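You operate a simulated robot arm through the tools that you are given. There is no shell and no other tool.

You are at the controls of a simulated two-armed robot. One attempt, no reset.

## Task
Hold the hand lamp on the end counter steady with one hand and flip the white switch the other way with the other.

The check looks at the end state, three seconds after you hand in, the way a careful person would. Anything else that was tipped, shoved, dropped, spilled or broken makes it a failure.

## Robot
Two 7-joint arms with two-finger grippers on one trunk, on a base that drives. Base frame: it is fixed to the floor where the robot stands at the start and does not move with it; the origin is under the middle of the robot, x ahead of it, y to its left, z up. Units: mm, degrees, N and s.
The left shoulder is at the start at [51, 175, 1177], the right one opposite. With the tool pointing down near the work surface each hand reaches from about 240 to 860 mm from the robot's upright axis, wherever it stands, measured 20 degrees to its own side. Places, roughly: hand lamp [2750, 2750, 1000]; white switch [2700, 2600, 900]. Payload 2.94 kg a hand.
The TCP of each hand is the grasp point between the finger pads, 30 mm short of the fingertips. In the tool frame z runs along the fingers and y along their closing line. The gripper opens to 138 mm. The gripper's body begins 109 mm behind the TCP.
Orientation is that of the tool frame in the base frame, as [roll, pitch, yaw] about the fixed x, y, z axes, in that order (R = Rz(yaw) Ry(pitch) Rx(roll)). With the fingers straight down and closing along the base's y, the tool's x points along the base's -x, its y along +y and its z along -z.

## Interface
- The arms move only by the tool servo_tool. It takes "left_increments", "right_increments" or both (then of equal length, played together; a hand with none holds still); each is a list of rows, each a list of 3 entries, a list of its own where there are three numbers: the turn, a rotation vector about the base's x, y, z in units of 180 degrees (1.0 is 180 degrees), then the shift along the base's x, y, z in units of 500 mm (1.0 is 500 mm), then the finger opening in mm, from 0 to 138. In form: [[[wx, wy, wz], [tx, ty, tz], hand], ...]. A call has 1 to 20 rows; each row is the pose to reach, as a shift and turn from the pose commanded when the call began. A call with a number of a shift or a turn outside -1 to 1 is refused whole. Each row takes 0.2 s and may step no farther than 50 mm and 8.6 degrees from the row before; otherwise, or with a gripper value out of range, the whole call is refused. A pose out of reach is approached as far as the arm can. The call stops where the force on the tool passes 40 N (or 10 N more than at its start, if that is more) or the arm is blocked; 0.2 s more then pass. Each finger halts on what it meets, pressing with about 35 N; the grip force reading is that of the motor and also rises with nothing between the fingers. The clock runs only during rows and for 0.2 s after the last one: add rows that repeat a pose to give the fingers time. The reply holds the time, the measured pose of the TCP, the force on the tool along the base axes, the opening and the grip force, in the units named above and with some noise, with the torque about the TCP (base axes, N m) and any sound that the robot's microphone picked up, and new pictures: "views" is both (left out), scene, wrist or none (wrist: the cameras of the hands that moved).
- Cameras (640 x 400 px; columns grow to the right, rows downward): "scene" is now at [122.1, -8.6, 1665.8]; the picture's right is [-0.11, -0.99, 0.00], its down [-0.68, 0.07, -0.73] and it looks along [0.72, -0.08, -0.69] (base axes); focal length 293 px, centre (320, 200). "left" rides on the left gripper at [71, -19, -146] in its tool frame; the picture's right is [0.26, 0.96, 0.00], its down [-0.85, 0.23, -0.48] and it looks along [-0.46, 0.12, 0.88] (tool axes); focal length 280 px, centre (320, 200). "right" rides on the right gripper at [71, 19, -146] in its tool frame; the picture's right is [-0.26, 0.96, 0.00], its down [-0.85, -0.23, -0.48] and it looks along [-0.46, -0.12, 0.88] (tool axes); focal length 280 px, centre (320, 200). There is no depth. A picture from a camera that has moved, and an enlarged one, comes with that camera's place and axes in the base frame and with its lens. The place of the scene camera against the robot may be out by one fixed shift of up to 12 mm in any direction.
- slide_trunk(by): slides the trunk up (or, below 0, down) by that many mm; the arms and the scene camera ride with it, the base frame stays. It gives what a move gives, with no picture.
- base_move(legs): drives the robot by 1 to 6 legs, each [ahead, turn to the left] in mm and degrees, along the robot's own axes; the way and the turn of a leg run together, so that a leg with both is an arc; at most 1500 mm and 180 degrees a leg. The arms and the cameras ride along, it lands a little off, and it stops where it bumps. It gives what a move gives, and a new picture of the scene camera.
- turn_head(pan, tilt): turns the head with the scene camera to pan (to the left, within 120 degrees either way) and tilt (down, from -29 to 69), counted from straight ahead of the robot. It gives what a move gives, and a new picture of the scene camera.
- zoom(camera, box): a new picture of the part [left, top, right, bottom] of that camera's present view, enlarged. It takes no simulated time.
- job_done(): hands the job in; it is judged then, once.

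Nothing tells you exact positions but the pictures and the camera data. Unless the task says otherwise, let go and move clear before handing in.

The tools are called after "Emit:" by a JSON object that holds its "fn" and its "kwargs". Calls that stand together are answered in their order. servo_tool: Moves the arms, as the interface text tells. Its arguments: {"type":"object","properties":{"left_increments":{"type":"array","items":{"type":"array"}},"right_increments":{"type":"array","items":{"type":"array"}},"views":{"type":"string","enum":["both","scene","wrist","none"]}},"required":[]} The other tools are called the same way: slide_trunk (by) slides the trunk up or down; base_move (legs) drives the base; turn_head (pan, tilt) turns the head that bears the scene camera; zoom (camera, box) takes an enlarged picture of a part of a camera's view; job_done () hands the job in.

At the start:

```text
clock: 0.0
left_tool_pos: [523.6, 254.4, 1116.1]
left_ee_rot: [-180.0, 0.0, 179.9]
left_force: [-0.5, 0.8, 0.0]
left_torque: [-0.01, 0.05, 0.04]
left_finger_gap: 138.0
left_finger_force: 0.0
right_tool_pos: [553.4, -199.1, 1096.0]
right_ee_rot: [180.0, -0.1, 180.0]
right_force: [0.6, 0.1, -0.1]
right_torque: [-0.01, 0.05, 0.0]
right_finger_gap: 137.8
right_finger_force: 0.1
trunk travel left (down, up): [-350.0, 384.0]
robot x, y, heading: [1.8, 2.8, 0.2]
head pan, tilt: [-6.2, 43.3]
```

scene: 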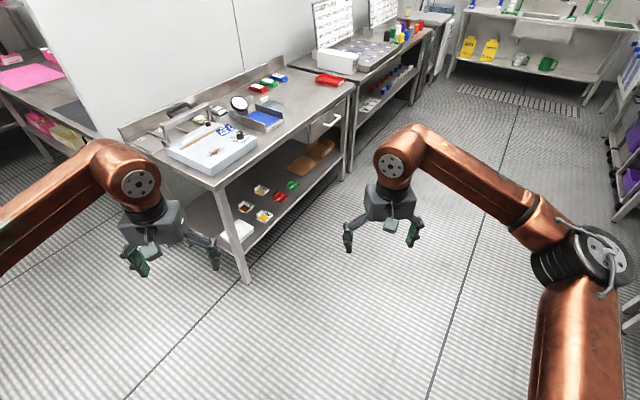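
right: 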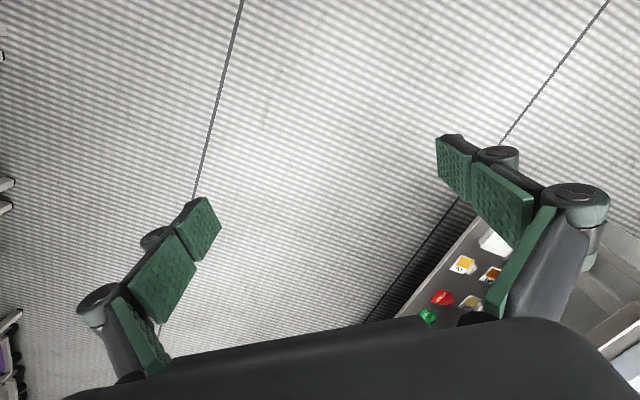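
left: 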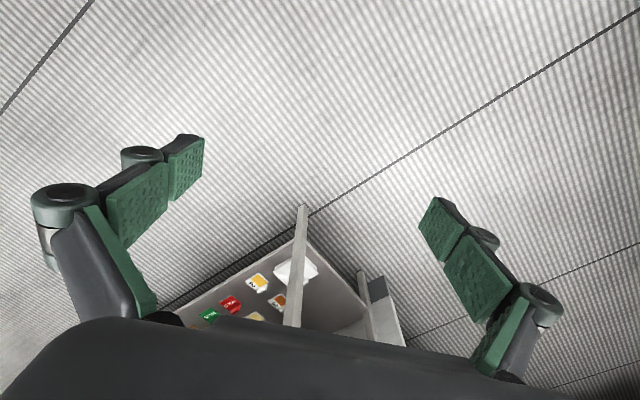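

I see a lab with a bench to the left of centre and other counters behind it. The hand lamp should be far ahead on the left, so I'll turn the head that way first.

Emit:
{"fn": "turn_head", "kwargs": {"pan": 45, "tilt": 12}}

Emit:
{"fn": "turn_head", "kwargs": {"pan": 0, "tilt": 20}}

Emit:
{"fn": "turn_head", "kwargs": {"pan": 90, "tilt": 25}}

```text
clock: 1.2
left_tool_pos: [522.9, 253.7, 1117.0]
left_ee_rot: [-180.0, 0.0, -180.0]
left_force: [0.2, -0.9, 1.0]
left_torque: [0.01, -0.04, -0.02]
left_finger_gap: 137.9
left_finger_force: 0.1
right_tool_pos: [554.8, -200.0, 1095.7]
right_ee_rot: [-180.0, 0.0, 180.0]
right_force: [-0.2, -0.5, 0.5]
right_torque: [0.02, 0.0, -0.01]
right_finger_gap: 138.0
right_finger_force: 0.0
trunk travel left (down, up): [-350.0, 384.0]
robot x, y, heading: [-4.9, 1.0, 0.0]
head pan, tilt: [45.0, 12.0]
camera scene: at [105.9, 66.1, 1714.9], right [0.71, -0.71, 0.0], down [-0.15, -0.15, -0.98], along [0.69, 0.69, -0.21], focal length 293 px, centre (320, 200)
```

scene: 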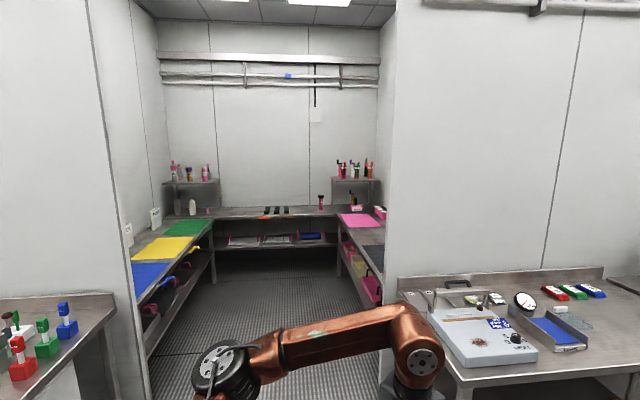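

```text
clock: 2.3
left_tool_pos: [523.4, 253.0, 1117.1]
left_ee_rot: [-180.0, 0.0, 179.9]
left_force: [0.6, 0.2, -0.6]
left_torque: [0.0, 0.03, -0.03]
left_finger_gap: 138.1
left_finger_force: 0.0
right_tool_pos: [554.1, -198.4, 1094.8]
right_ee_rot: [180.0, -0.2, -179.9]
right_force: [0.1, 0.3, -0.2]
right_torque: [0.01, -0.01, 0.01]
right_finger_gap: 138.0
right_finger_force: 0.1
trunk travel left (down, up): [-350.0, 384.0]
robot x, y, heading: [-1.5, -0.2, 0.0]
head pan, tilt: [0.0, 20.0]
camera scene: at [133.1, 0.4, 1701.9], right [0.0, -1.0, 0.0], down [-0.34, 0.0, -0.94], along [0.94, 0.0, -0.34], focal length 293 px, centre (320, 200)
```

scene: 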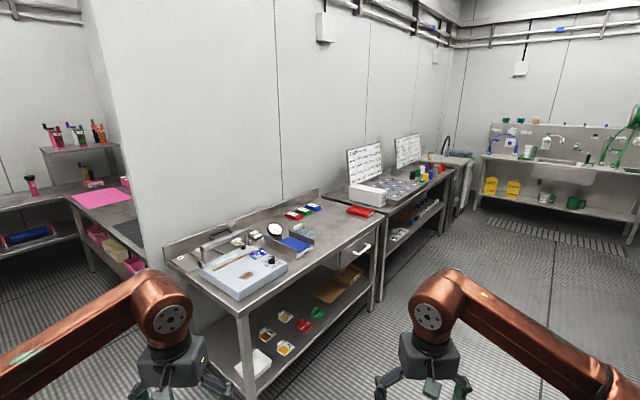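

```text
clock: 4.0
left_tool_pos: [524.1, 253.4, 1117.0]
left_ee_rot: [179.9, 0.0, 179.9]
left_force: [0.8, 0.6, -0.1]
left_torque: [0.01, 0.01, 0.03]
left_finger_gap: 138.3
left_finger_force: 0.2
right_tool_pos: [553.9, -200.0, 1095.9]
right_ee_rot: [-180.0, -0.2, 179.9]
right_force: [-0.2, 0.2, -0.4]
right_torque: [-0.01, 0.03, 0.01]
right_finger_gap: 137.7
right_finger_force: 0.0
trunk travel left (down, up): [-350.0, 384.0]
robot x, y, heading: [0.3, -1.0, -0.0]
head pan, tilt: [90.0, 25.0]
camera scene: at [40.0, 92.4, 1693.9], right [1.0, 0.0, 0.0], down [0.0, -0.42, -0.91], along [0.0, 0.91, -0.42], focal length 293 px, centre (320, 200)
```

scene: 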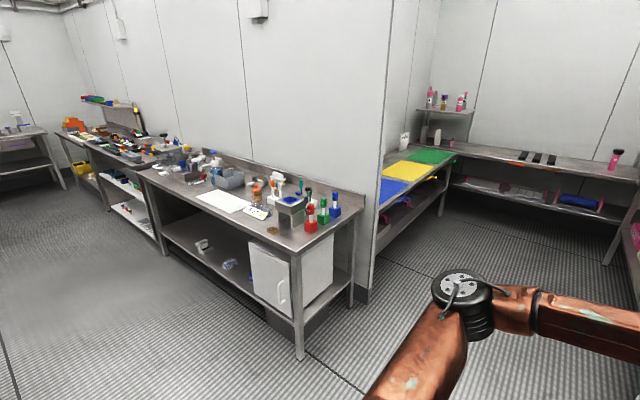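

The alcove at 45° left seems to hold the lamp (a pink upright thing on the end counter). I'll zoom in on it.

Emit:
{"fn": "turn_head", "kwargs": {"pan": 45, "tilt": 12}}

Emit:
{"fn": "zoom", "kwargs": {"camera": "scene", "box": [250, 150, 400, 245]}}

Emit:
{"fn": "zoom", "kwargs": {"camera": "scene", "box": [290, 185, 340, 216]}}

```text
clock: 5.1
left_tool_pos: [524.1, 252.5, 1117.1]
left_ee_rot: [-179.9, 0.1, -180.0]
left_force: [-1.1, -0.1, -0.6]
left_torque: [-0.03, -0.02, -0.03]
left_finger_gap: 137.7
left_finger_force: 0.1
right_tool_pos: [553.9, -199.6, 1095.5]
right_ee_rot: [180.0, -0.2, -180.0]
right_force: [-1.2, 0.3, 0.6]
right_torque: [0.04, 0.0, -0.02]
right_finger_gap: 138.1
right_finger_force: 0.0
trunk travel left (down, up): [-350.0, 384.0]
robot x, y, heading: [5.9, -2.4, 0.2]
head pan, tilt: [45.0, 12.0]
camera scene: at [105.8, 66.3, 1715.0], right [0.71, -0.71, 0.0], down [-0.15, -0.15, -0.98], along [0.69, 0.69, -0.21], focal length 293 px, centre (320, 200)
```

scene: 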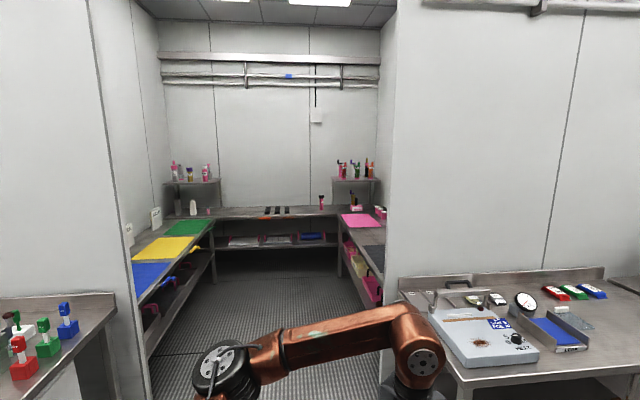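

```text
4.21 times, centred on (325, 198) of scene
camera zoom: at [105.8, 66.3, 1715.0], right [0.71, -0.71, 0.0], down [-0.15, -0.15, -0.98], along [0.69, 0.69, -0.21], focal length 1234 px, centre (299, 210)
```

zoom: 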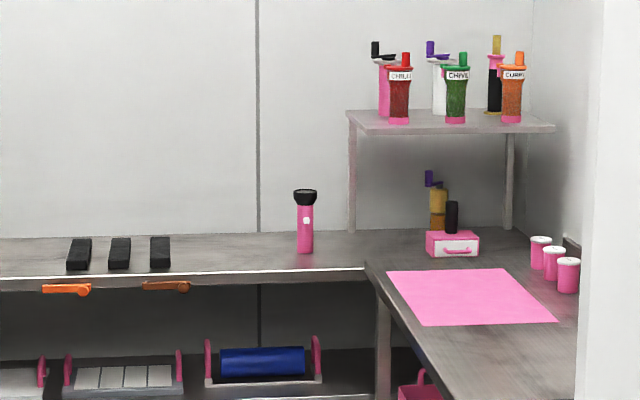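

```text
12.80 times, centred on (315, 200) of scene
camera zoom: at [105.8, 66.3, 1715.0], right [0.71, -0.71, 0.0], down [-0.15, -0.15, -0.98], along [0.69, 0.69, -0.21], focal length 3751 px, centre (384, 194)
```

zoom: 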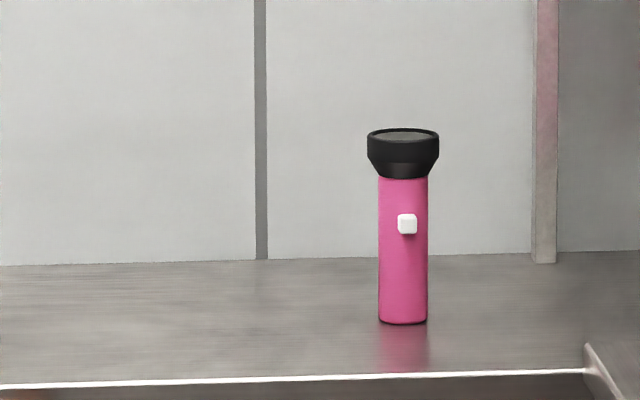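

The lamp is a pink torch with a white switch on its barrel, standing on the back counter of the alcove, with the alcove axis at about 53° to my left. I'll turn to face the alcove and check the way in before driving.

Emit:
{"fn": "base_move", "kwargs": {"legs": [[0, 53]]}}

Emit:
{"fn": "turn_head", "kwargs": {"pan": 0, "tilt": 25}}

```text
clock: 7.9
left_tool_pos: [108.7, 570.2, 1116.4]
left_ee_rot: [180.0, 0.0, -126.7]
left_force: [0.3, 0.4, -0.7]
left_torque: [-0.04, 0.03, -0.01]
left_finger_gap: 138.2
left_finger_force: 0.0
right_tool_pos: [491.8, 325.2, 1094.2]
right_ee_rot: [-180.0, -0.1, -126.8]
right_force: [-0.1, 0.7, -1.0]
right_torque: [0.0, 0.0, -0.01]
right_finger_gap: 138.2
right_finger_force: 0.2
trunk travel left (down, up): [-350.0, 384.0]
robot x, y, heading: [-4.0, 0.7, 53.0]
head pan, tilt: [45.0, 12.0]
camera scene: at [7.0, 130.9, 1715.0], right [0.99, 0.14, 0.0], down [0.03, -0.21, -0.98], along [-0.14, 0.97, -0.21], focal length 293 px, centre (320, 200)
```

scene: 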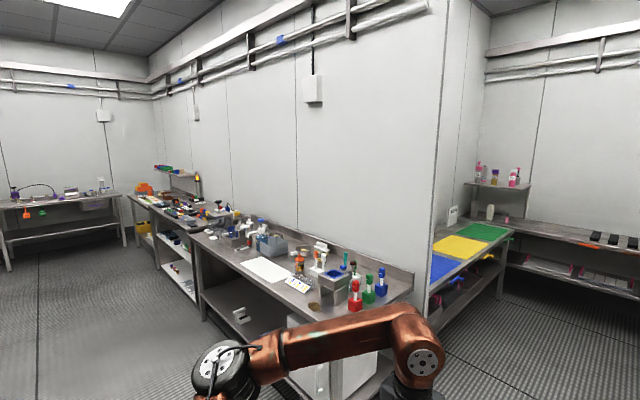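

```text
clock: 9.0
left_tool_pos: [110.9, 571.4, 1115.7]
left_ee_rot: [-179.9, -0.1, -126.7]
left_force: [0.6, 0.0, -0.3]
left_torque: [0.03, -0.01, 0.0]
left_finger_gap: 137.7
left_finger_force: 0.1
right_tool_pos: [491.6, 324.4, 1095.8]
right_ee_rot: [-180.0, -0.1, -126.8]
right_force: [0.1, -0.7, 0.6]
right_torque: [0.0, -0.02, -0.03]
right_finger_gap: 137.7
right_finger_force: 0.1
trunk travel left (down, up): [-350.0, 384.0]
robot x, y, heading: [3.1, 0.5, 53.5]
head pan, tilt: [0.0, 25.0]
camera scene: at [76.0, 112.1, 1693.9], right [0.8, -0.6, 0.0], down [-0.25, -0.34, -0.91], along [0.54, 0.73, -0.42], focal length 293 px, centre (320, 200)
```

scene: 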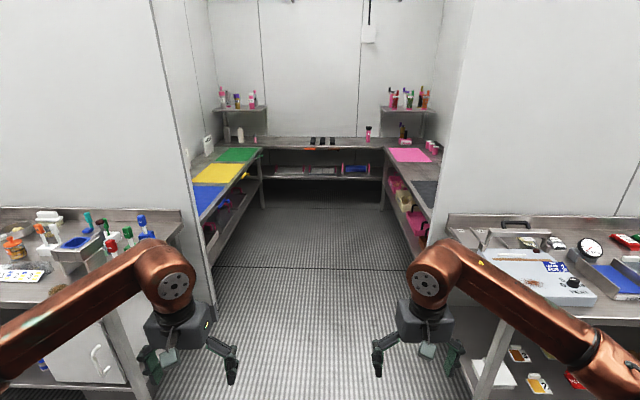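

The robot now faces squarely down the aisle, with the lamp at the far end a bit to the right and the counter at about z=770. I'll drive ahead in stages.

Emit:
{"fn": "base_move", "kwargs": {"legs": [[1450, 0]]}}

```text
clock: 16.1
left_tool_pos: [969.0, 1723.4, 1115.4]
left_ee_rot: [-180.0, 0.0, -126.6]
left_force: [0.4, 0.5, -0.1]
left_torque: [0.03, 0.02, 0.0]
left_finger_gap: 138.1
left_finger_force: 0.1
right_tool_pos: [1350.4, 1477.4, 1095.5]
right_ee_rot: [180.0, -0.1, -126.7]
right_force: [-0.1, -0.5, 0.0]
right_torque: [-0.02, 0.05, 0.03]
right_finger_gap: 138.2
right_finger_force: 0.0
trunk travel left (down, up): [-350.0, 384.0]
robot x, y, heading: [860.1, 1151.0, 53.5]
head pan, tilt: [0.0, 25.0]
camera scene: at [935.6, 1265.3, 1693.8], right [0.8, -0.6, 0.0], down [-0.25, -0.34, -0.91], along [0.54, 0.73, -0.42], focal length 293 px, centre (320, 200)
```

scene: 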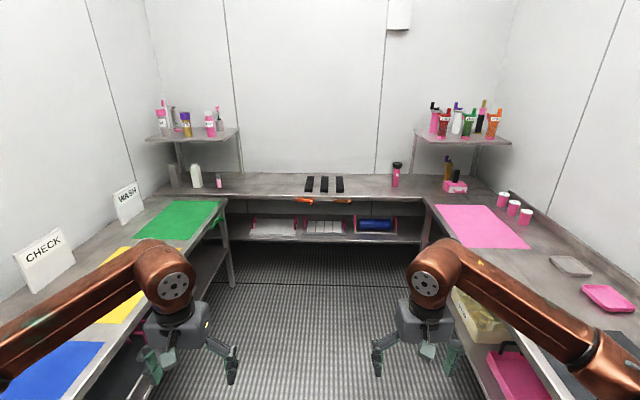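

Now inside the alcove. I'll zoom on the lamp for a better fix before driving on.

Emit:
{"fn": "zoom", "kwargs": {"camera": "scene", "box": [370, 150, 434, 190]}}

Emit:
{"fn": "zoom", "kwargs": {"camera": "scene", "box": [250, 150, 480, 294]}}

```text
10.00 times, centred on (402, 170) of scene
camera zoom: at [935.6, 1265.3, 1693.8], right [0.8, -0.6, 0.0], down [-0.25, -0.34, -0.91], along [0.54, 0.73, -0.42], focal length 2930 px, centre (-500, 500)
```

zoom: 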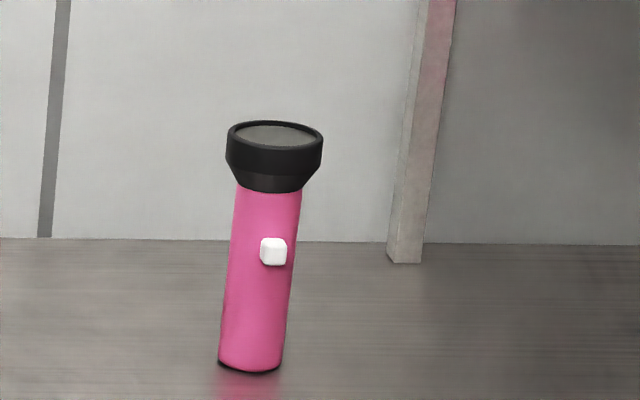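

```text
2.78 times, centred on (365, 222) of scene
camera zoom: at [935.6, 1265.3, 1693.8], right [0.8, -0.6, 0.0], down [-0.25, -0.34, -0.91], along [0.54, 0.73, -0.42], focal length 814 px, centre (195, 139)
```

zoom: 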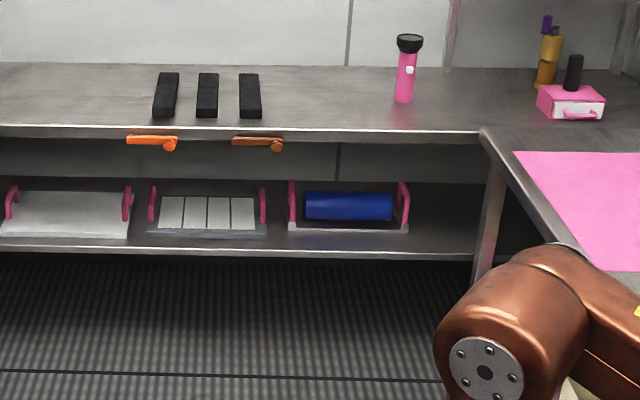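

The lamp is at about [2734, 2667], base z≈792, top ≈993, with the switch facing the front edge at z≈888. I'll drive toward a spot short of it, slightly to its left to clear the right counter.

Emit:
{"fn": "base_move", "kwargs": {"legs": [[0, -13.8], [1150, 0]]}}

Emit:
{"fn": "turn_head", "kwargs": {"pan": 0, "tilt": 35}}

```text
clock: 22.9
left_tool_pos: [1995.9, 2413.6, 1116.6]
left_ee_rot: [179.9, 0.1, -140.7]
left_force: [-0.5, 0.3, -0.9]
left_torque: [-0.01, -0.02, 0.03]
left_finger_gap: 138.2
left_finger_force: 0.0
right_tool_pos: [2307.3, 2082.9, 1096.2]
right_ee_rot: [180.0, -0.1, -140.6]
right_force: [0.8, -1.0, -0.3]
right_torque: [-0.02, 0.01, 0.0]
right_finger_gap: 138.0
right_finger_force: 0.0
trunk travel left (down, up): [-350.0, 384.0]
robot x, y, heading: [1750.9, 1885.2, 39.5]
head pan, tilt: [0.0, 25.0]
camera scene: at [1852.8, 1975.1, 1693.8], right [0.63, -0.77, 0.0], down [-0.33, -0.27, -0.91], along [0.7, 0.57, -0.42], focal length 293 px, centre (320, 200)
```

scene: 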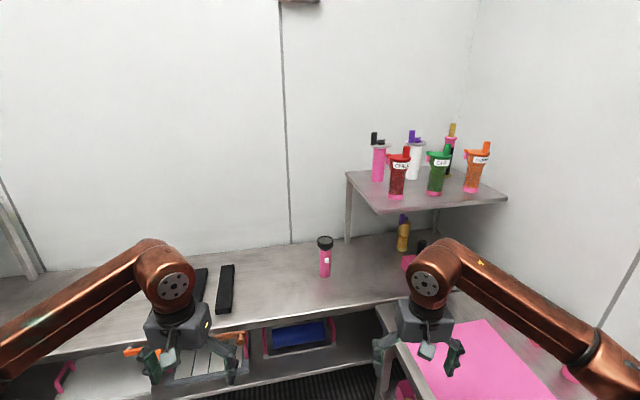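

```text
clock: 23.6
left_tool_pos: [1997.0, 2412.0, 1117.2]
left_ee_rot: [-180.0, 0.1, -140.7]
left_force: [-0.6, 0.2, -0.5]
left_torque: [0.02, 0.0, 0.0]
left_finger_gap: 138.1
left_finger_force: 0.1
right_tool_pos: [2306.6, 2082.7, 1096.5]
right_ee_rot: [179.9, 0.1, -140.7]
right_force: [-0.6, -0.2, 0.7]
right_torque: [0.0, 0.03, 0.04]
right_finger_gap: 138.0
right_finger_force: 0.1
trunk travel left (down, up): [-350.0, 384.0]
robot x, y, heading: [1752.1, 1885.0, 39.4]
head pan, tilt: [0.0, 35.0]
camera scene: at [1849.2, 1972.1, 1678.2], right [0.63, -0.77, 0.0], down [-0.44, -0.36, -0.82], along [0.63, 0.52, -0.57], focal length 293 px, centre (320, 200)
```

scene: 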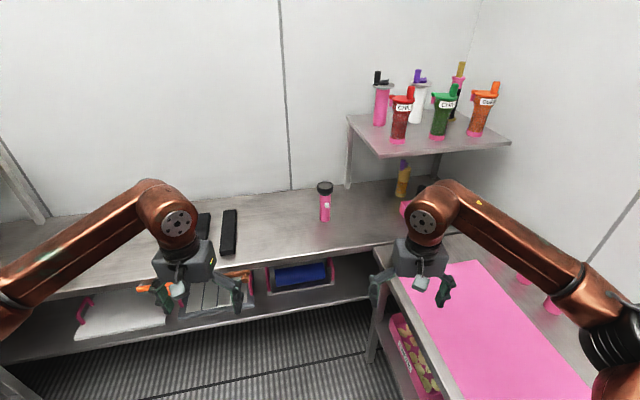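

The shelf with bottles (z≈1200) reaches nearly to the front edge about 160 mm right of the lamp, so I'll come in from the left, angled right. First I tuck the right hand in, then drive left-forward, turn and approach.

Emit:
{"fn": "servo_tool", "kwargs": {"right_increments": [[[0, 0, 0], [-0.092, -0.024, 0], 138], [[0, 0, 0], [-0.185, -0.048, 0], 138], [[0, 0, 0], [-0.277, -0.072, 0], 138]], "views": "none"}}

Emit:
{"fn": "base_move", "kwargs": {"legs": [[0, 24.6], [300, 0], [0, -33.3]]}}

```text
clock: 24.4
left_tool_pos: [1996.3, 2413.6, 1117.4]
left_ee_rot: [-179.9, 0.0, -140.6]
left_force: [-0.5, 0.9, 0.9]
left_torque: [-0.05, -0.04, -0.02]
left_finger_gap: 138.0
left_finger_force: 0.0
right_tool_pos: [2168.7, 2047.9, 1094.5]
right_ee_rot: [-180.0, 0.0, -140.7]
right_force: [-0.6, -0.2, 0.4]
right_torque: [0.03, 0.0, 0.01]
right_finger_gap: 138.1
right_finger_force: 0.1
trunk travel left (down, up): [-350.0, 384.0]
robot x, y, heading: [1752.7, 1885.9, 39.2]
head pan, tilt: [0.0, 35.0]
```

```text
clock: 29.3
left_tool_pos: [2206.1, 2638.2, 1117.8]
left_ee_rot: [-180.0, 0.0, -149.5]
left_force: [0.0, 0.6, -0.3]
left_torque: [0.02, 0.0, 0.0]
left_finger_gap: 138.2
left_finger_force: 0.1
right_tool_pos: [2322.2, 2250.3, 1094.9]
right_ee_rot: [179.9, -0.1, -149.5]
right_force: [-0.5, 0.4, -0.9]
right_torque: [0.03, -0.01, -0.02]
right_finger_gap: 138.0
right_finger_force: 0.1
trunk travel left (down, up): [-350.0, 384.0]
robot x, y, heading: [1883.4, 2153.2, 30.5]
head pan, tilt: [0.0, 35.0]
camera scene: at [1993.4, 2224.3, 1678.1], right [0.51, -0.86, 0.0], down [-0.49, -0.29, -0.82], along [0.71, 0.42, -0.57], focal length 293 px, centre (320, 200)
```

scene: 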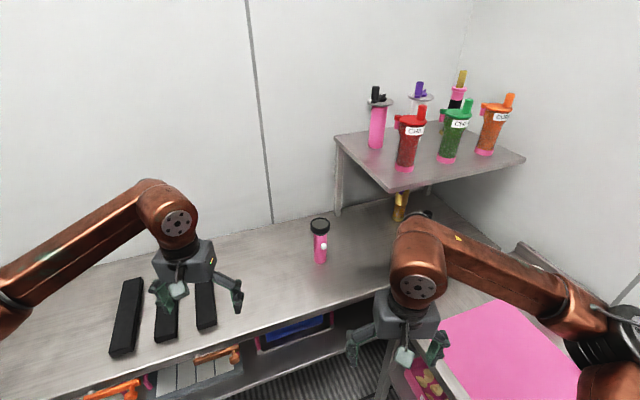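

The lamp is straight ahead, about 950–990 mm from the robot axis. I'll zoom to look at the switch, then advance about 310 mm.

Emit:
{"fn": "zoom", "kwargs": {"camera": "scene", "box": [296, 212, 344, 272]}}

Emit:
{"fn": "base_move", "kwargs": {"legs": [[310, 0]]}}

Emit:
{"fn": "turn_head", "kwargs": {"pan": 0, "tilt": 48}}

Emit:
{"fn": "zoom", "kwargs": {"camera": "scene", "box": [270, 150, 370, 250]}}

```text
6.67 times, centred on (320, 242) of scene
camera zoom: at [1993.4, 2224.3, 1678.1], right [0.51, -0.86, 0.0], down [-0.49, -0.29, -0.82], along [0.71, 0.42, -0.57], focal length 1954 px, centre (320, -80)
```

zoom: 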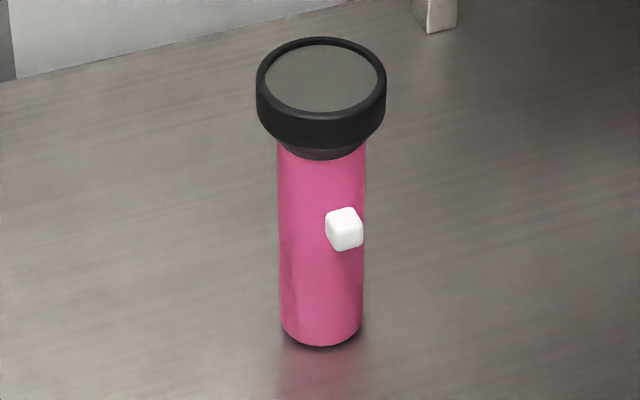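

```text
clock: 31.4
left_tool_pos: [2474.0, 2795.5, 1117.3]
left_ee_rot: [-180.0, 0.0, -149.6]
left_force: [-0.2, 0.9, 0.6]
left_torque: [-0.02, 0.03, -0.04]
left_finger_gap: 137.8
left_finger_force: 0.1
right_tool_pos: [2588.5, 2407.3, 1094.3]
right_ee_rot: [-180.0, -0.2, -149.6]
right_force: [0.8, 0.9, 0.5]
right_torque: [-0.02, 0.04, -0.01]
right_finger_gap: 138.0
right_finger_force: 0.1
trunk travel left (down, up): [-350.0, 384.0]
robot x, y, heading: [2148.8, 2310.6, 30.3]
head pan, tilt: [0.0, 35.0]
camera scene: at [2260.0, 2381.6, 1678.1], right [0.51, -0.86, 0.0], down [-0.5, -0.29, -0.82], along [0.71, 0.41, -0.57], focal length 293 px, centre (320, 200)
```

scene: 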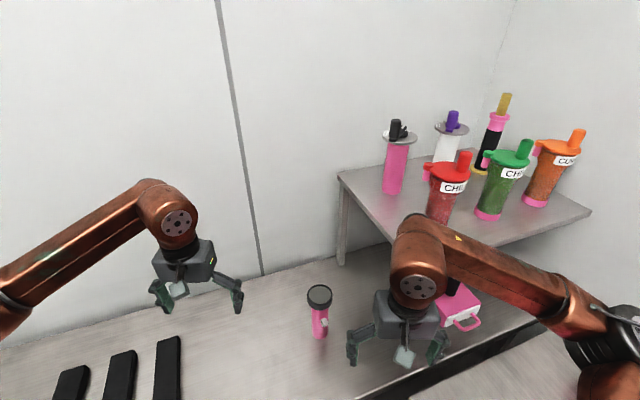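

```text
clock: 32.1
left_tool_pos: [2472.8, 2795.7, 1117.6]
left_ee_rot: [-180.0, 0.0, -149.6]
left_force: [0.5, -1.0, -0.4]
left_torque: [0.01, 0.0, 0.03]
left_finger_gap: 138.0
left_finger_force: 0.0
right_tool_pos: [2587.4, 2408.0, 1095.5]
right_ee_rot: [180.0, -0.1, -149.6]
right_force: [0.0, 0.1, -0.8]
right_torque: [0.01, -0.05, -0.01]
right_finger_gap: 137.7
right_finger_force: 0.0
trunk travel left (down, up): [-350.0, 384.0]
robot x, y, heading: [2153.4, 2313.6, 30.2]
head pan, tilt: [0.0, 48.0]
camera scene: at [2250.8, 2376.2, 1659.2], right [0.51, -0.86, 0.0], down [-0.64, -0.38, -0.67], along [0.58, 0.34, -0.74], focal length 293 px, centre (320, 200)
```

scene: 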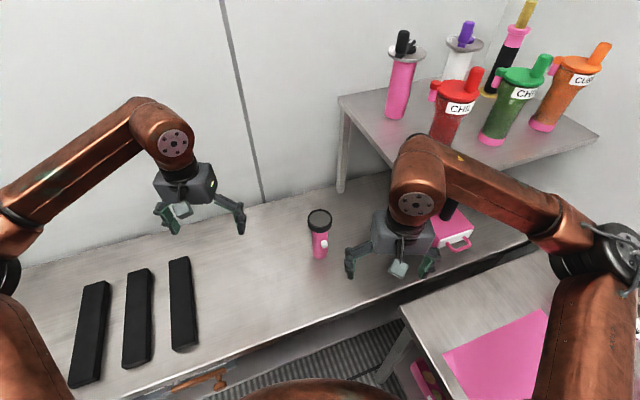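

```text
4.00 times, centred on (320, 200) of scene
camera zoom: at [2250.8, 2376.2, 1659.2], right [0.51, -0.86, 0.0], down [-0.64, -0.38, -0.67], along [0.58, 0.34, -0.74], focal length 1172 px, centre (320, 200)
```

zoom: 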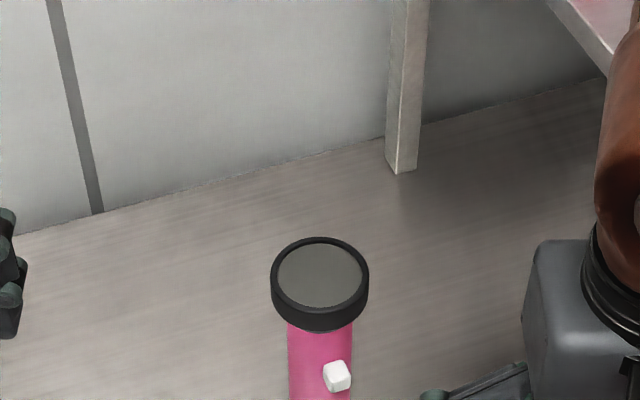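

The robot is parked about 645 mm from the lamp, square on to it. I'll look at the lamp through both wrist cameras.

Emit:
{"fn": "zoom", "kwargs": {"camera": "right", "box": [0, 0, 640, 400]}}

Emit:
{"fn": "zoom", "kwargs": {"camera": "left", "box": [0, 0, 640, 400]}}

Emit:
{"fn": "zoom", "kwargs": {"camera": "scene", "box": [295, 200, 345, 262]}}

```text
1.00 times, centred on (320, 200) of right (not enlarged: the box is as wide or as high as the picture)
camera zoom: at [2516.0, 2387.6, 1240.4], right [-0.26, 0.96, 0.0], down [0.85, 0.23, 0.48], along [0.46, 0.13, -0.88], focal length 280 px, centre (320, 200)
```

zoom: 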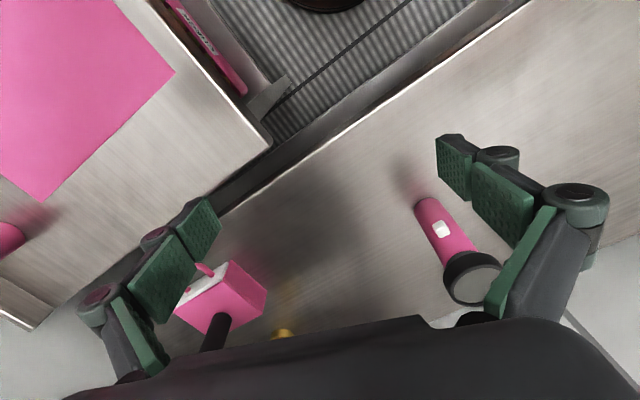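

```text
1.00 times, centred on (320, 200) of left (not enlarged: the box is as wide or as high as the picture)
camera zoom: at [2420.8, 2743.1, 1262.5], right [-0.71, 0.7, 0.0], down [0.61, 0.63, 0.48], along [0.33, 0.34, -0.88], focal length 280 px, centre (320, 200)
```

zoom: 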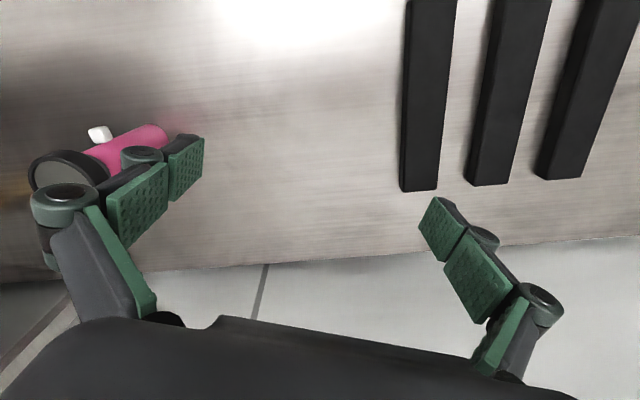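

```text
6.45 times, centred on (320, 231) of scene
camera zoom: at [2250.8, 2376.2, 1659.2], right [0.51, -0.86, 0.0], down [-0.64, -0.38, -0.67], along [0.58, 0.34, -0.74], focal length 1890 px, centre (320, 0)
```

zoom: 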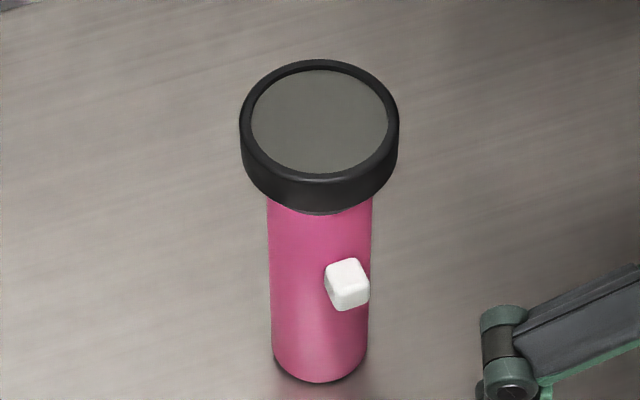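

Emit:
{"fn": "zoom", "kwargs": {"camera": "right", "box": [400, 185, 480, 260]}}

Emit:
{"fn": "zoom", "kwargs": {"camera": "left", "box": [20, 110, 180, 210]}}

Emit:
{"fn": "zoom", "kwargs": {"camera": "right", "box": [400, 185, 528, 310]}}

```text
5.33 times, centred on (440, 222) of right
camera zoom: at [2516.0, 2387.6, 1240.4], right [-0.26, 0.96, 0.0], down [0.85, 0.23, 0.48], along [0.46, 0.13, -0.88], focal length 1495 px, centre (-320, 80)
```

zoom: 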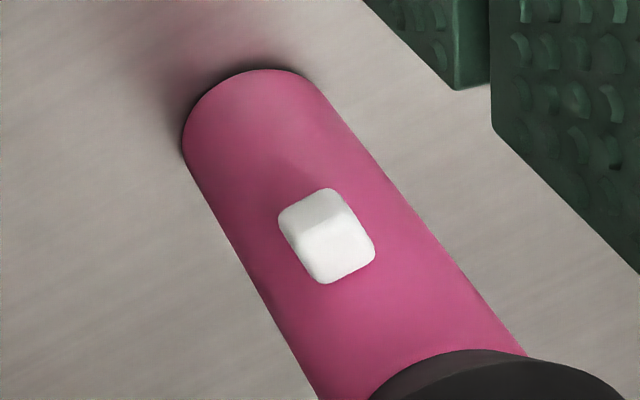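

```text
4.00 times, centred on (100, 160) of left
camera zoom: at [2420.8, 2743.1, 1262.5], right [-0.71, 0.7, 0.0], down [0.61, 0.63, 0.48], along [0.33, 0.34, -0.88], focal length 1122 px, centre (1200, 360)
```

zoom: 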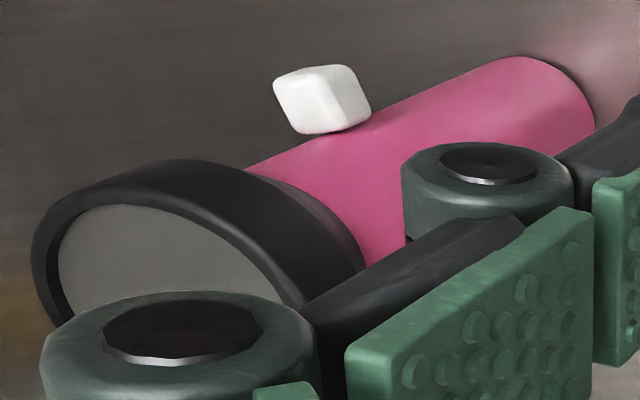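

```text
3.20 times, centred on (464, 248) of right
camera zoom: at [2516.0, 2387.6, 1240.4], right [-0.26, 0.96, 0.0], down [0.85, 0.23, 0.48], along [0.46, 0.13, -0.88], focal length 897 px, centre (-141, 48)
```

zoom: 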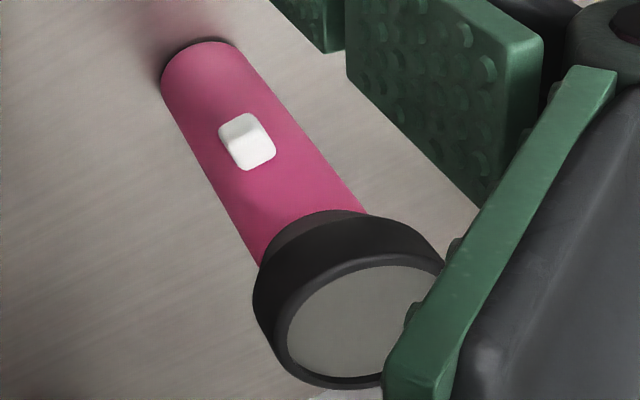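

The switch looks like a white rounded block on the barrel's front; I need to tell whether it slides or tilts, so I zoom further.

Emit:
{"fn": "zoom", "kwargs": {"camera": "left", "box": [80, 120, 120, 148]}}

Emit:
{"fn": "zoom", "kwargs": {"camera": "right", "box": [425, 212, 457, 245]}}

Emit:
{"fn": "zoom", "kwargs": {"camera": "scene", "box": [310, 232, 340, 258]}}

```text
14.29 times, centred on (100, 134) of left
camera zoom: at [2420.8, 2743.1, 1262.5], right [-0.71, 0.7, 0.0], down [0.61, 0.63, 0.48], along [0.33, 0.34, -0.88], focal length 4006 px, centre (3463, 1143)
```

zoom: 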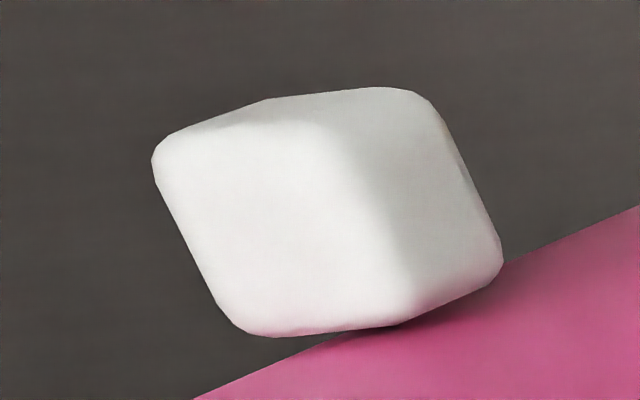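

```text
12.12 times, centred on (441, 228) of right
camera zoom: at [2516.0, 2387.6, 1240.4], right [-0.26, 0.96, 0.0], down [0.85, 0.23, 0.48], along [0.46, 0.13, -0.88], focal length 3399 px, centre (-1147, -146)
```

zoom: 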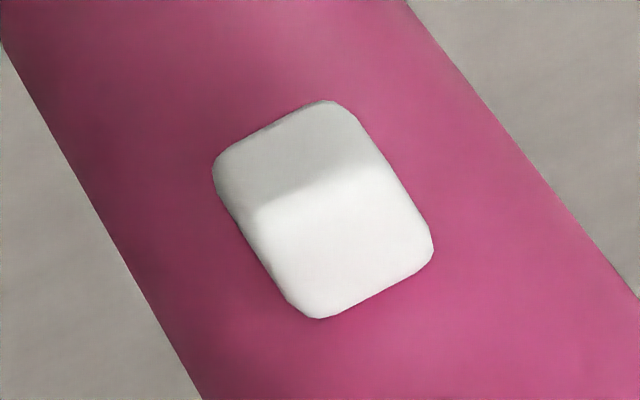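

```text
15.38 times, centred on (325, 245) of scene
camera zoom: at [2250.8, 2376.2, 1659.2], right [0.51, -0.86, 0.0], down [-0.64, -0.38, -0.67], along [0.58, 0.34, -0.74], focal length 4508 px, centre (243, -492)
```

zoom: 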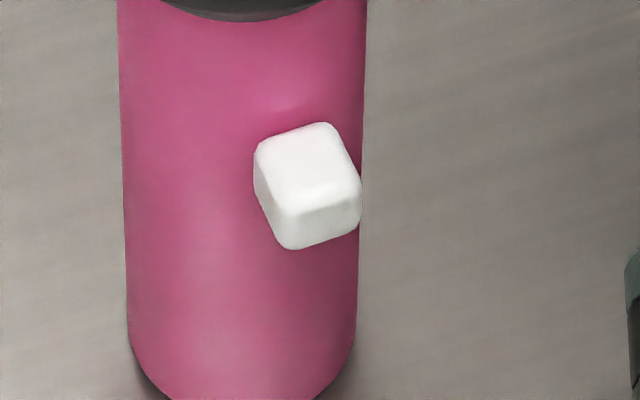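

The lamp axis triangulates to about [2708, 2641], counter z≈800, top ≈1000, and the switch is a small white block facing the front. I'll move the open left hand over the lamp, staying above it.

Emit:
{"fn": "servo_tool", "kwargs": {"left_increments": [[[0, 0, 0], [0.067, -0.044, 0], 138], [[0, 0, 0], [0.134, -0.088, 0], 138], [[0, 0, 0], [0.201, -0.133, 0], 138], [[0, 0, 0], [0.268, -0.177, 0], 138], [[0, 0, 0], [0.336, -0.221, 0], 138], [[0, 0, 0], [0.403, -0.266, 0], 138], [[0, 0, 0], [0.47, -0.31, 0], 138], [[0, 0, 0], [0.47, -0.31, 0], 138]]}}

```text
clock: 33.9
left_tool_pos: [2708.3, 2642.1, 1116.1]
left_ee_rot: [-179.9, -0.1, -149.6]
left_force: [-0.6, 0.6, -0.3]
left_torque: [-0.08, -0.04, -0.02]
left_finger_gap: 137.9
left_finger_force: 0.0
right_tool_pos: [2587.4, 2407.2, 1094.1]
right_ee_rot: [180.0, 0.0, -149.6]
right_force: [-1.2, 0.9, -0.8]
right_torque: [-0.02, -0.03, -0.03]
right_finger_gap: 138.1
right_finger_force: 0.1
trunk travel left (down, up): [-350.0, 384.0]
robot x, y, heading: [2150.5, 2311.8, 30.7]
head pan, tilt: [0.0, 48.0]
camera scene: at [2250.4, 2377.7, 1659.1], right [0.51, -0.86, 0.0], down [-0.64, -0.38, -0.67], along [0.58, 0.34, -0.74], focal length 293 px, centre (320, 200)
camera left: at [2656.4, 2589.7, 1261.9], right [-0.72, 0.7, 0.0], down [0.61, 0.63, 0.48], along [0.33, 0.34, -0.88], focal length 280 px, centre (320, 200)
```

scene: 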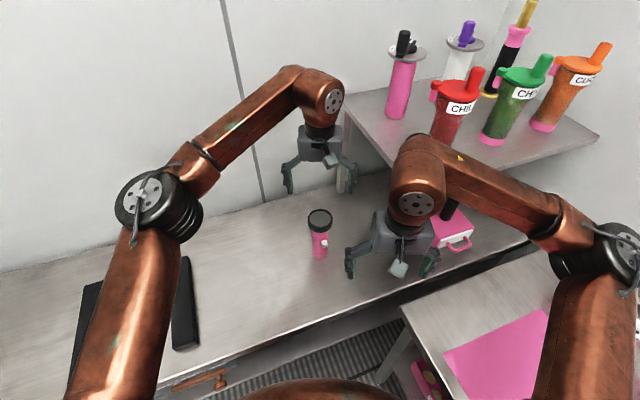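
left: 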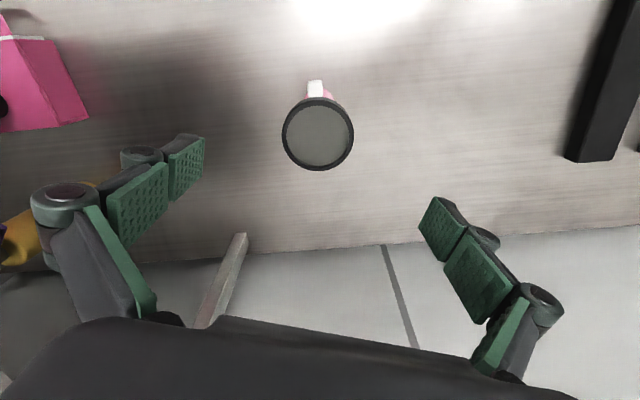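

The lamp head sits almost exactly under the left TCP. I'll zoom for a precise centre before descending.

Emit:
{"fn": "zoom", "kwargs": {"camera": "left", "box": [270, 70, 370, 180]}}

```text
3.64 times, centred on (320, 125) of left
camera zoom: at [2656.4, 2589.7, 1261.9], right [-0.72, 0.7, 0.0], down [0.61, 0.63, 0.48], along [0.33, 0.34, -0.88], focal length 1020 px, centre (320, 473)
```

zoom: 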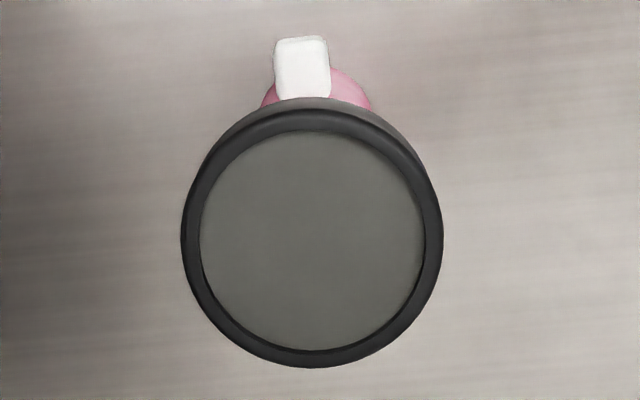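

The head (about 69 mm across, top z≈997) is ~2 mm to the right of the TCP centre line. I'll correct that and descend so the pads straddle the head, keeping open.

Emit:
{"fn": "servo_tool", "kwargs": {"left_increments": [[[0, 0, 0], [0.002, -0.004, -0.05], 138], [[0, 0, 0], [0.002, -0.004, -0.1], 138], [[0, 0, 0], [0.002, -0.004, -0.15], 138], [[0, 0, 0], [0.002, -0.004, -0.2], 138], [[0, 0, 0], [0.002, -0.004, -0.235], 138], [[0, 0, 0], [0.002, -0.004, -0.262], 138], [[0, 0, 0], [0.002, -0.004, -0.262], 138]]}}

Emit:
{"fn": "zoom", "kwargs": {"camera": "left", "box": [220, 60, 420, 260]}}

```text
clock: 35.5
left_tool_pos: [2709.0, 2637.5, 985.3]
left_ee_rot: [-180.0, 0.0, -149.5]
left_force: [-0.8, -0.3, 0.7]
left_torque: [0.02, -0.01, -0.02]
left_finger_gap: 138.3
left_finger_force: 0.1
right_tool_pos: [2587.8, 2406.4, 1094.7]
right_ee_rot: [179.9, 0.1, -149.6]
right_force: [0.1, -0.4, -0.2]
right_torque: [-0.03, 0.01, 0.03]
right_finger_gap: 138.0
right_finger_force: 0.0
trunk travel left (down, up): [-350.0, 384.0]
robot x, y, heading: [2152.4, 2311.7, 30.3]
head pan, tilt: [0.0, 48.0]
camera scene: at [2251.5, 2376.1, 1659.1], right [0.51, -0.86, 0.0], down [-0.64, -0.38, -0.67], along [0.58, 0.34, -0.74], focal length 293 px, centre (320, 200)
camera left: at [2657.4, 2586.0, 1130.6], right [-0.71, 0.7, 0.0], down [0.61, 0.63, 0.48], along [0.33, 0.34, -0.88], focal length 280 px, centre (320, 200)
```

scene: 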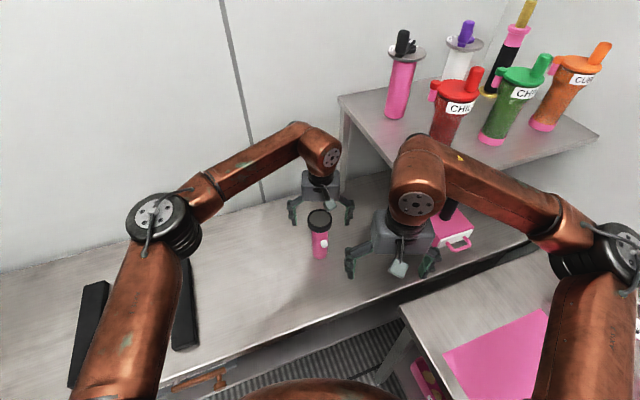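
left: 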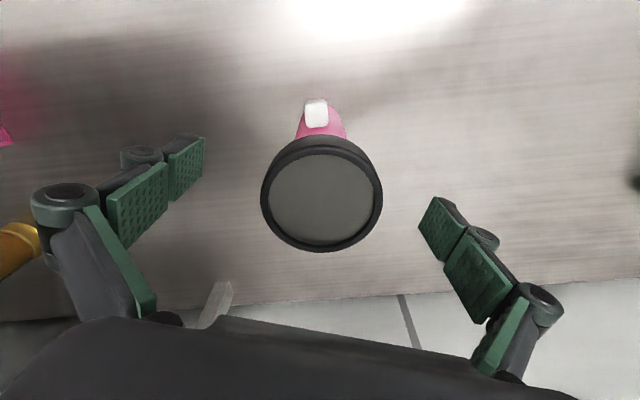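

```text
2.00 times, centred on (320, 160) of left
camera zoom: at [2657.4, 2586.0, 1130.6], right [-0.71, 0.7, 0.0], down [0.61, 0.63, 0.48], along [0.33, 0.34, -0.88], focal length 561 px, centre (320, 280)
```

zoom: 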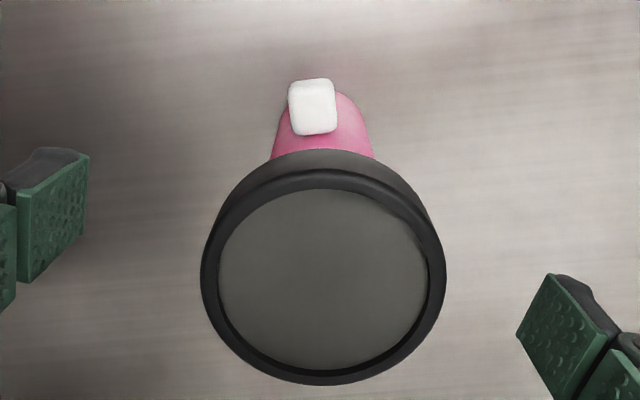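

The head top is closer to z≈986, and the lamp is centred within a few mm. I'll make the small correction, drop 12 mm more and close gently on the head.

Emit:
{"fn": "servo_tool", "kwargs": {"left_increments": [[[0, 0, 0], [0.0054, 0.0066, -0.012], 138], [[0, 0, 0], [0.0054, 0.0066, -0.024], 138], [[0, 0, 0], [0.0054, 0.0066, -0.024], 120], [[0, 0, 0], [0.0054, 0.0066, -0.024], 105], [[0, 0, 0], [0.0054, 0.0066, -0.024], 92], [[0, 0, 0], [0.0054, 0.0066, -0.024], 84]], "views": "wrist"}}

Emit:
{"fn": "zoom", "kwargs": {"camera": "left", "box": [220, 60, 420, 260]}}

```text
clock: 36.9
left_tool_pos: [2711.7, 2642.0, 973.7]
left_ee_rot: [179.9, 0.0, -149.5]
left_force: [-0.1, 0.6, -0.8]
left_torque: [0.01, 0.01, -0.01]
left_finger_gap: 84.2
left_finger_force: 0.1
right_tool_pos: [2588.2, 2406.9, 1094.5]
right_ee_rot: [179.9, 0.1, -149.6]
right_force: [0.4, -1.1, -0.4]
right_torque: [-0.02, -0.01, 0.01]
right_finger_gap: 138.2
right_finger_force: 0.0
trunk travel left (down, up): [-350.0, 384.0]
robot x, y, heading: [2151.7, 2312.1, 30.6]
head pan, tilt: [0.0, 48.0]
camera left: at [2659.9, 2589.7, 1118.9], right [-0.71, 0.7, 0.0], down [0.61, 0.63, 0.48], along [0.33, 0.34, -0.88], focal length 280 px, centre (320, 200)
```

left: 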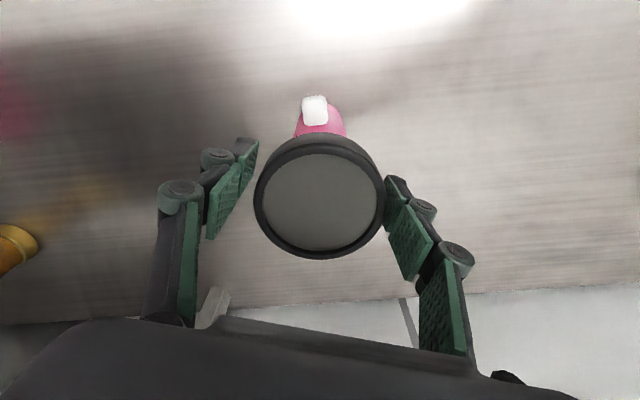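

```text
2.00 times, centred on (320, 160) of left
camera zoom: at [2659.9, 2589.7, 1118.9], right [-0.71, 0.7, 0.0], down [0.61, 0.63, 0.48], along [0.33, 0.34, -0.88], focal length 561 px, centre (320, 280)
```

zoom: 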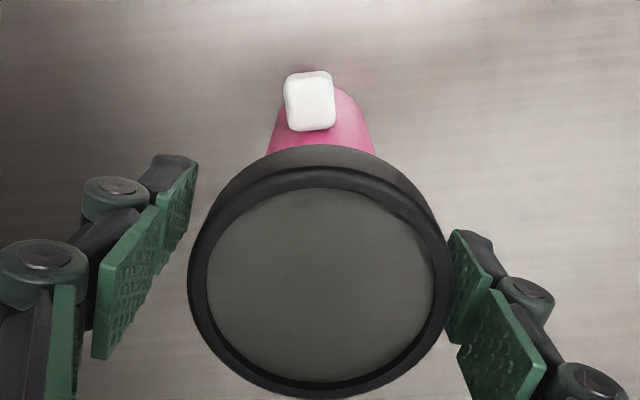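

The head is centred between the pads to about 1 mm. Closing now.

Emit:
{"fn": "servo_tool", "kwargs": {"left_increments": [[[0, 0, 0], [0, 0, 0], 80], [[0, 0, 0], [0, 0, 0], 76], [[0, 0, 0], [0, 0, 0], 72], [[0, 0, 0], [0, 0, 0], 68], [[0, 0, 0], [0, 0, 0], 60], [[0, 0, 0], [0, 0, 0], 50], [[0, 0, 0], [0, 0, 0], 40], [[0, 0, 0], [0, 0, 0], 40], [[0, 0, 0], [0, 0, 0], 40]]}}

Emit:
{"fn": "zoom", "kwargs": {"camera": "right", "box": [380, 160, 540, 310]}}

Emit:
{"fn": "zoom", "kwargs": {"camera": "left", "box": [220, 60, 420, 260]}}

```text
clock: 38.9
left_tool_pos: [2712.0, 2641.6, 975.5]
left_ee_rot: [-179.9, 0.1, -149.6]
left_force: [-0.7, 0.7, 1.9]
left_torque: [0.0, 0.04, -0.02]
left_finger_gap: 69.4
left_finger_force: 35.3
right_tool_pos: [2587.4, 2406.8, 1095.5]
right_ee_rot: [180.0, 0.0, -149.6]
right_force: [-0.2, -0.3, 0.3]
right_torque: [0.0, 0.02, 0.03]
right_finger_gap: 138.0
right_finger_force: 0.1
trunk travel left (down, up): [-350.0, 384.0]
robot x, y, heading: [2151.8, 2313.6, 30.5]
head pan, tilt: [0.0, 48.0]
camera scene: at [2251.4, 2376.3, 1659.1], right [0.51, -0.86, 0.0], down [-0.64, -0.38, -0.67], along [0.58, 0.34, -0.74], focal length 293 px, centre (320, 200)
camera left: at [2659.8, 2589.8, 1119.1], right [-0.71, 0.7, 0.0], down [0.61, 0.63, 0.48], along [0.33, 0.34, -0.88], focal length 280 px, centre (320, 200)
```

scene: 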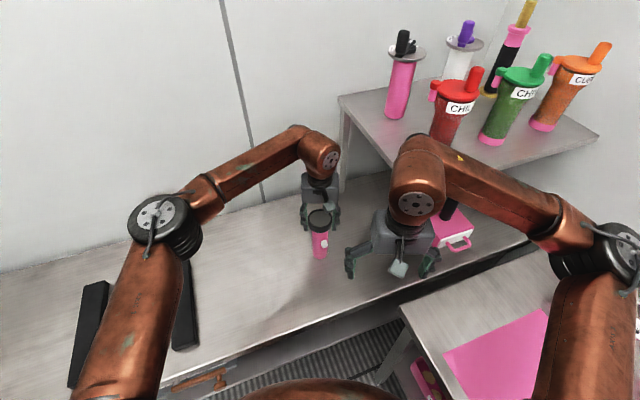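
left: 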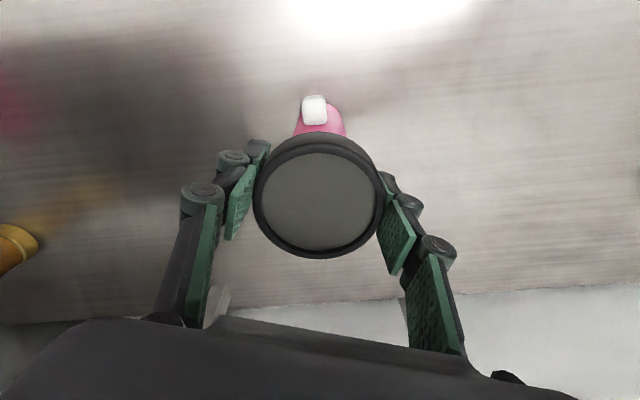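

```text
2.67 times, centred on (460, 235) of right
camera zoom: at [2516.4, 2387.7, 1240.3], right [-0.26, 0.96, 0.0], down [0.85, 0.23, 0.48], along [0.46, 0.13, -0.88], focal length 748 px, centre (-53, 107)
```

zoom: 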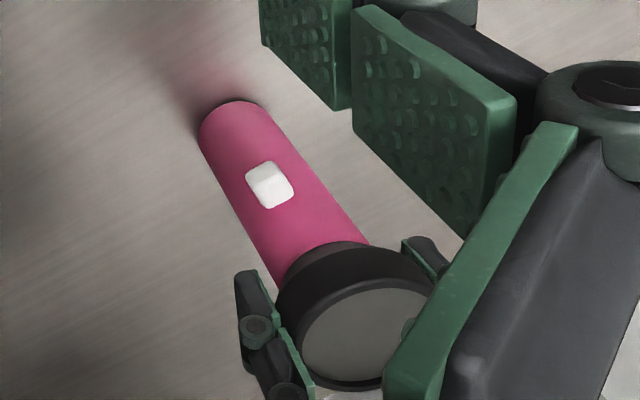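

```text
2.00 times, centred on (320, 160) of left
camera zoom: at [2659.8, 2589.8, 1119.1], right [-0.71, 0.7, 0.0], down [0.61, 0.63, 0.48], along [0.33, 0.34, -0.88], focal length 561 px, centre (320, 280)
```

zoom: 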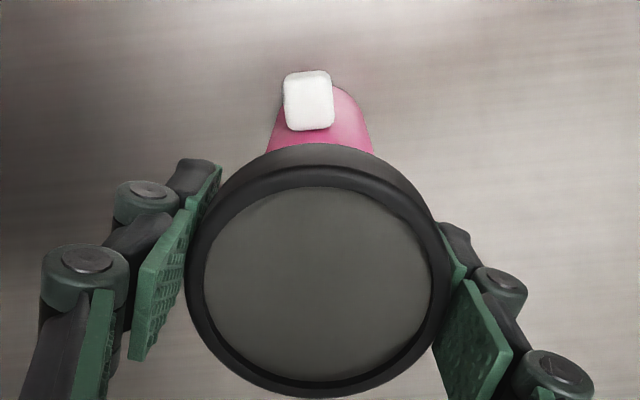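

The lamp is held firmly (gap 69 mm, 35 N), with the switch centre near z≈907 on the front. Next I bring the right hand around: first yaw it to face the switch and centre it in front of the lamp, staying high.

Emit:
{"fn": "servo_tool", "kwargs": {"right_increments": [[[0, 0, 0.041], [0.002, 0.05, 0], 110], [[0, 0, 0.082], [0.003, 0.1, 0], 80], [[0, 0, 0.1233], [0.005, 0.152, 0], 60], [[0, 0, 0.1233], [0.005, 0.152, 0], 60]]}}

```text
clock: 39.9
left_tool_pos: [2711.9, 2641.9, 973.7]
left_ee_rot: [-179.9, 0.0, -149.5]
left_force: [-0.4, 0.4, 2.8]
left_torque: [-0.02, 0.03, -0.02]
left_finger_gap: 69.6
left_finger_force: 34.8
right_tool_pos: [2590.4, 2482.2, 1095.4]
right_ee_rot: [179.9, 0.0, -127.2]
right_force: [-1.3, -0.3, -0.8]
right_torque: [0.04, 0.02, 0.02]
right_finger_gap: 59.9
right_finger_force: 0.1
trunk travel left (down, up): [-350.0, 384.0]
robot x, y, heading: [2148.0, 2311.8, 30.3]
head pan, tilt: [0.0, 48.0]
camera scene: at [2251.6, 2375.5, 1659.1], right [0.51, -0.86, 0.0], down [-0.64, -0.38, -0.67], along [0.58, 0.34, -0.74], focal length 293 px, centre (320, 200)
camera right: at [2531.9, 2437.7, 1240.4], right [-0.61, 0.79, 0.0], down [0.7, 0.53, 0.48], along [0.38, 0.29, -0.88], focal length 280 px, centre (320, 200)
```

scene: 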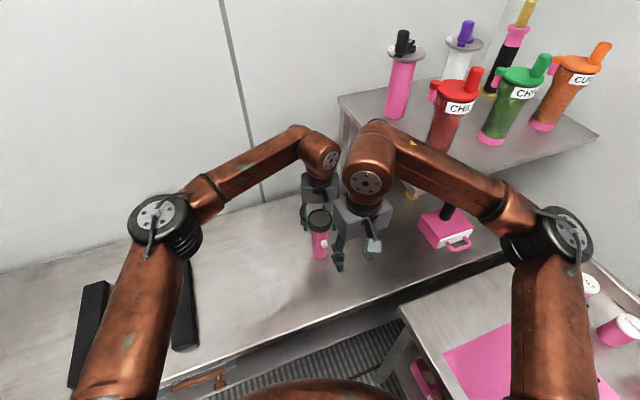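
right: 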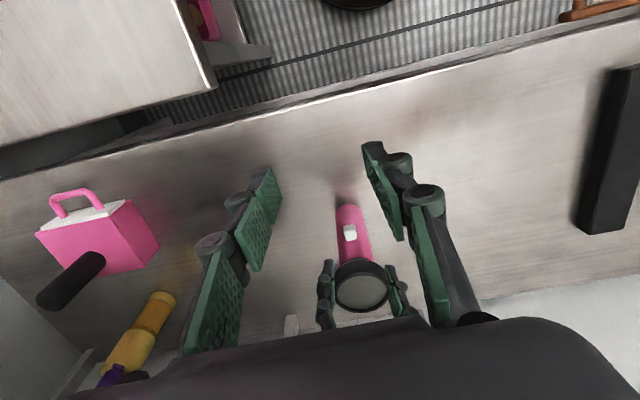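

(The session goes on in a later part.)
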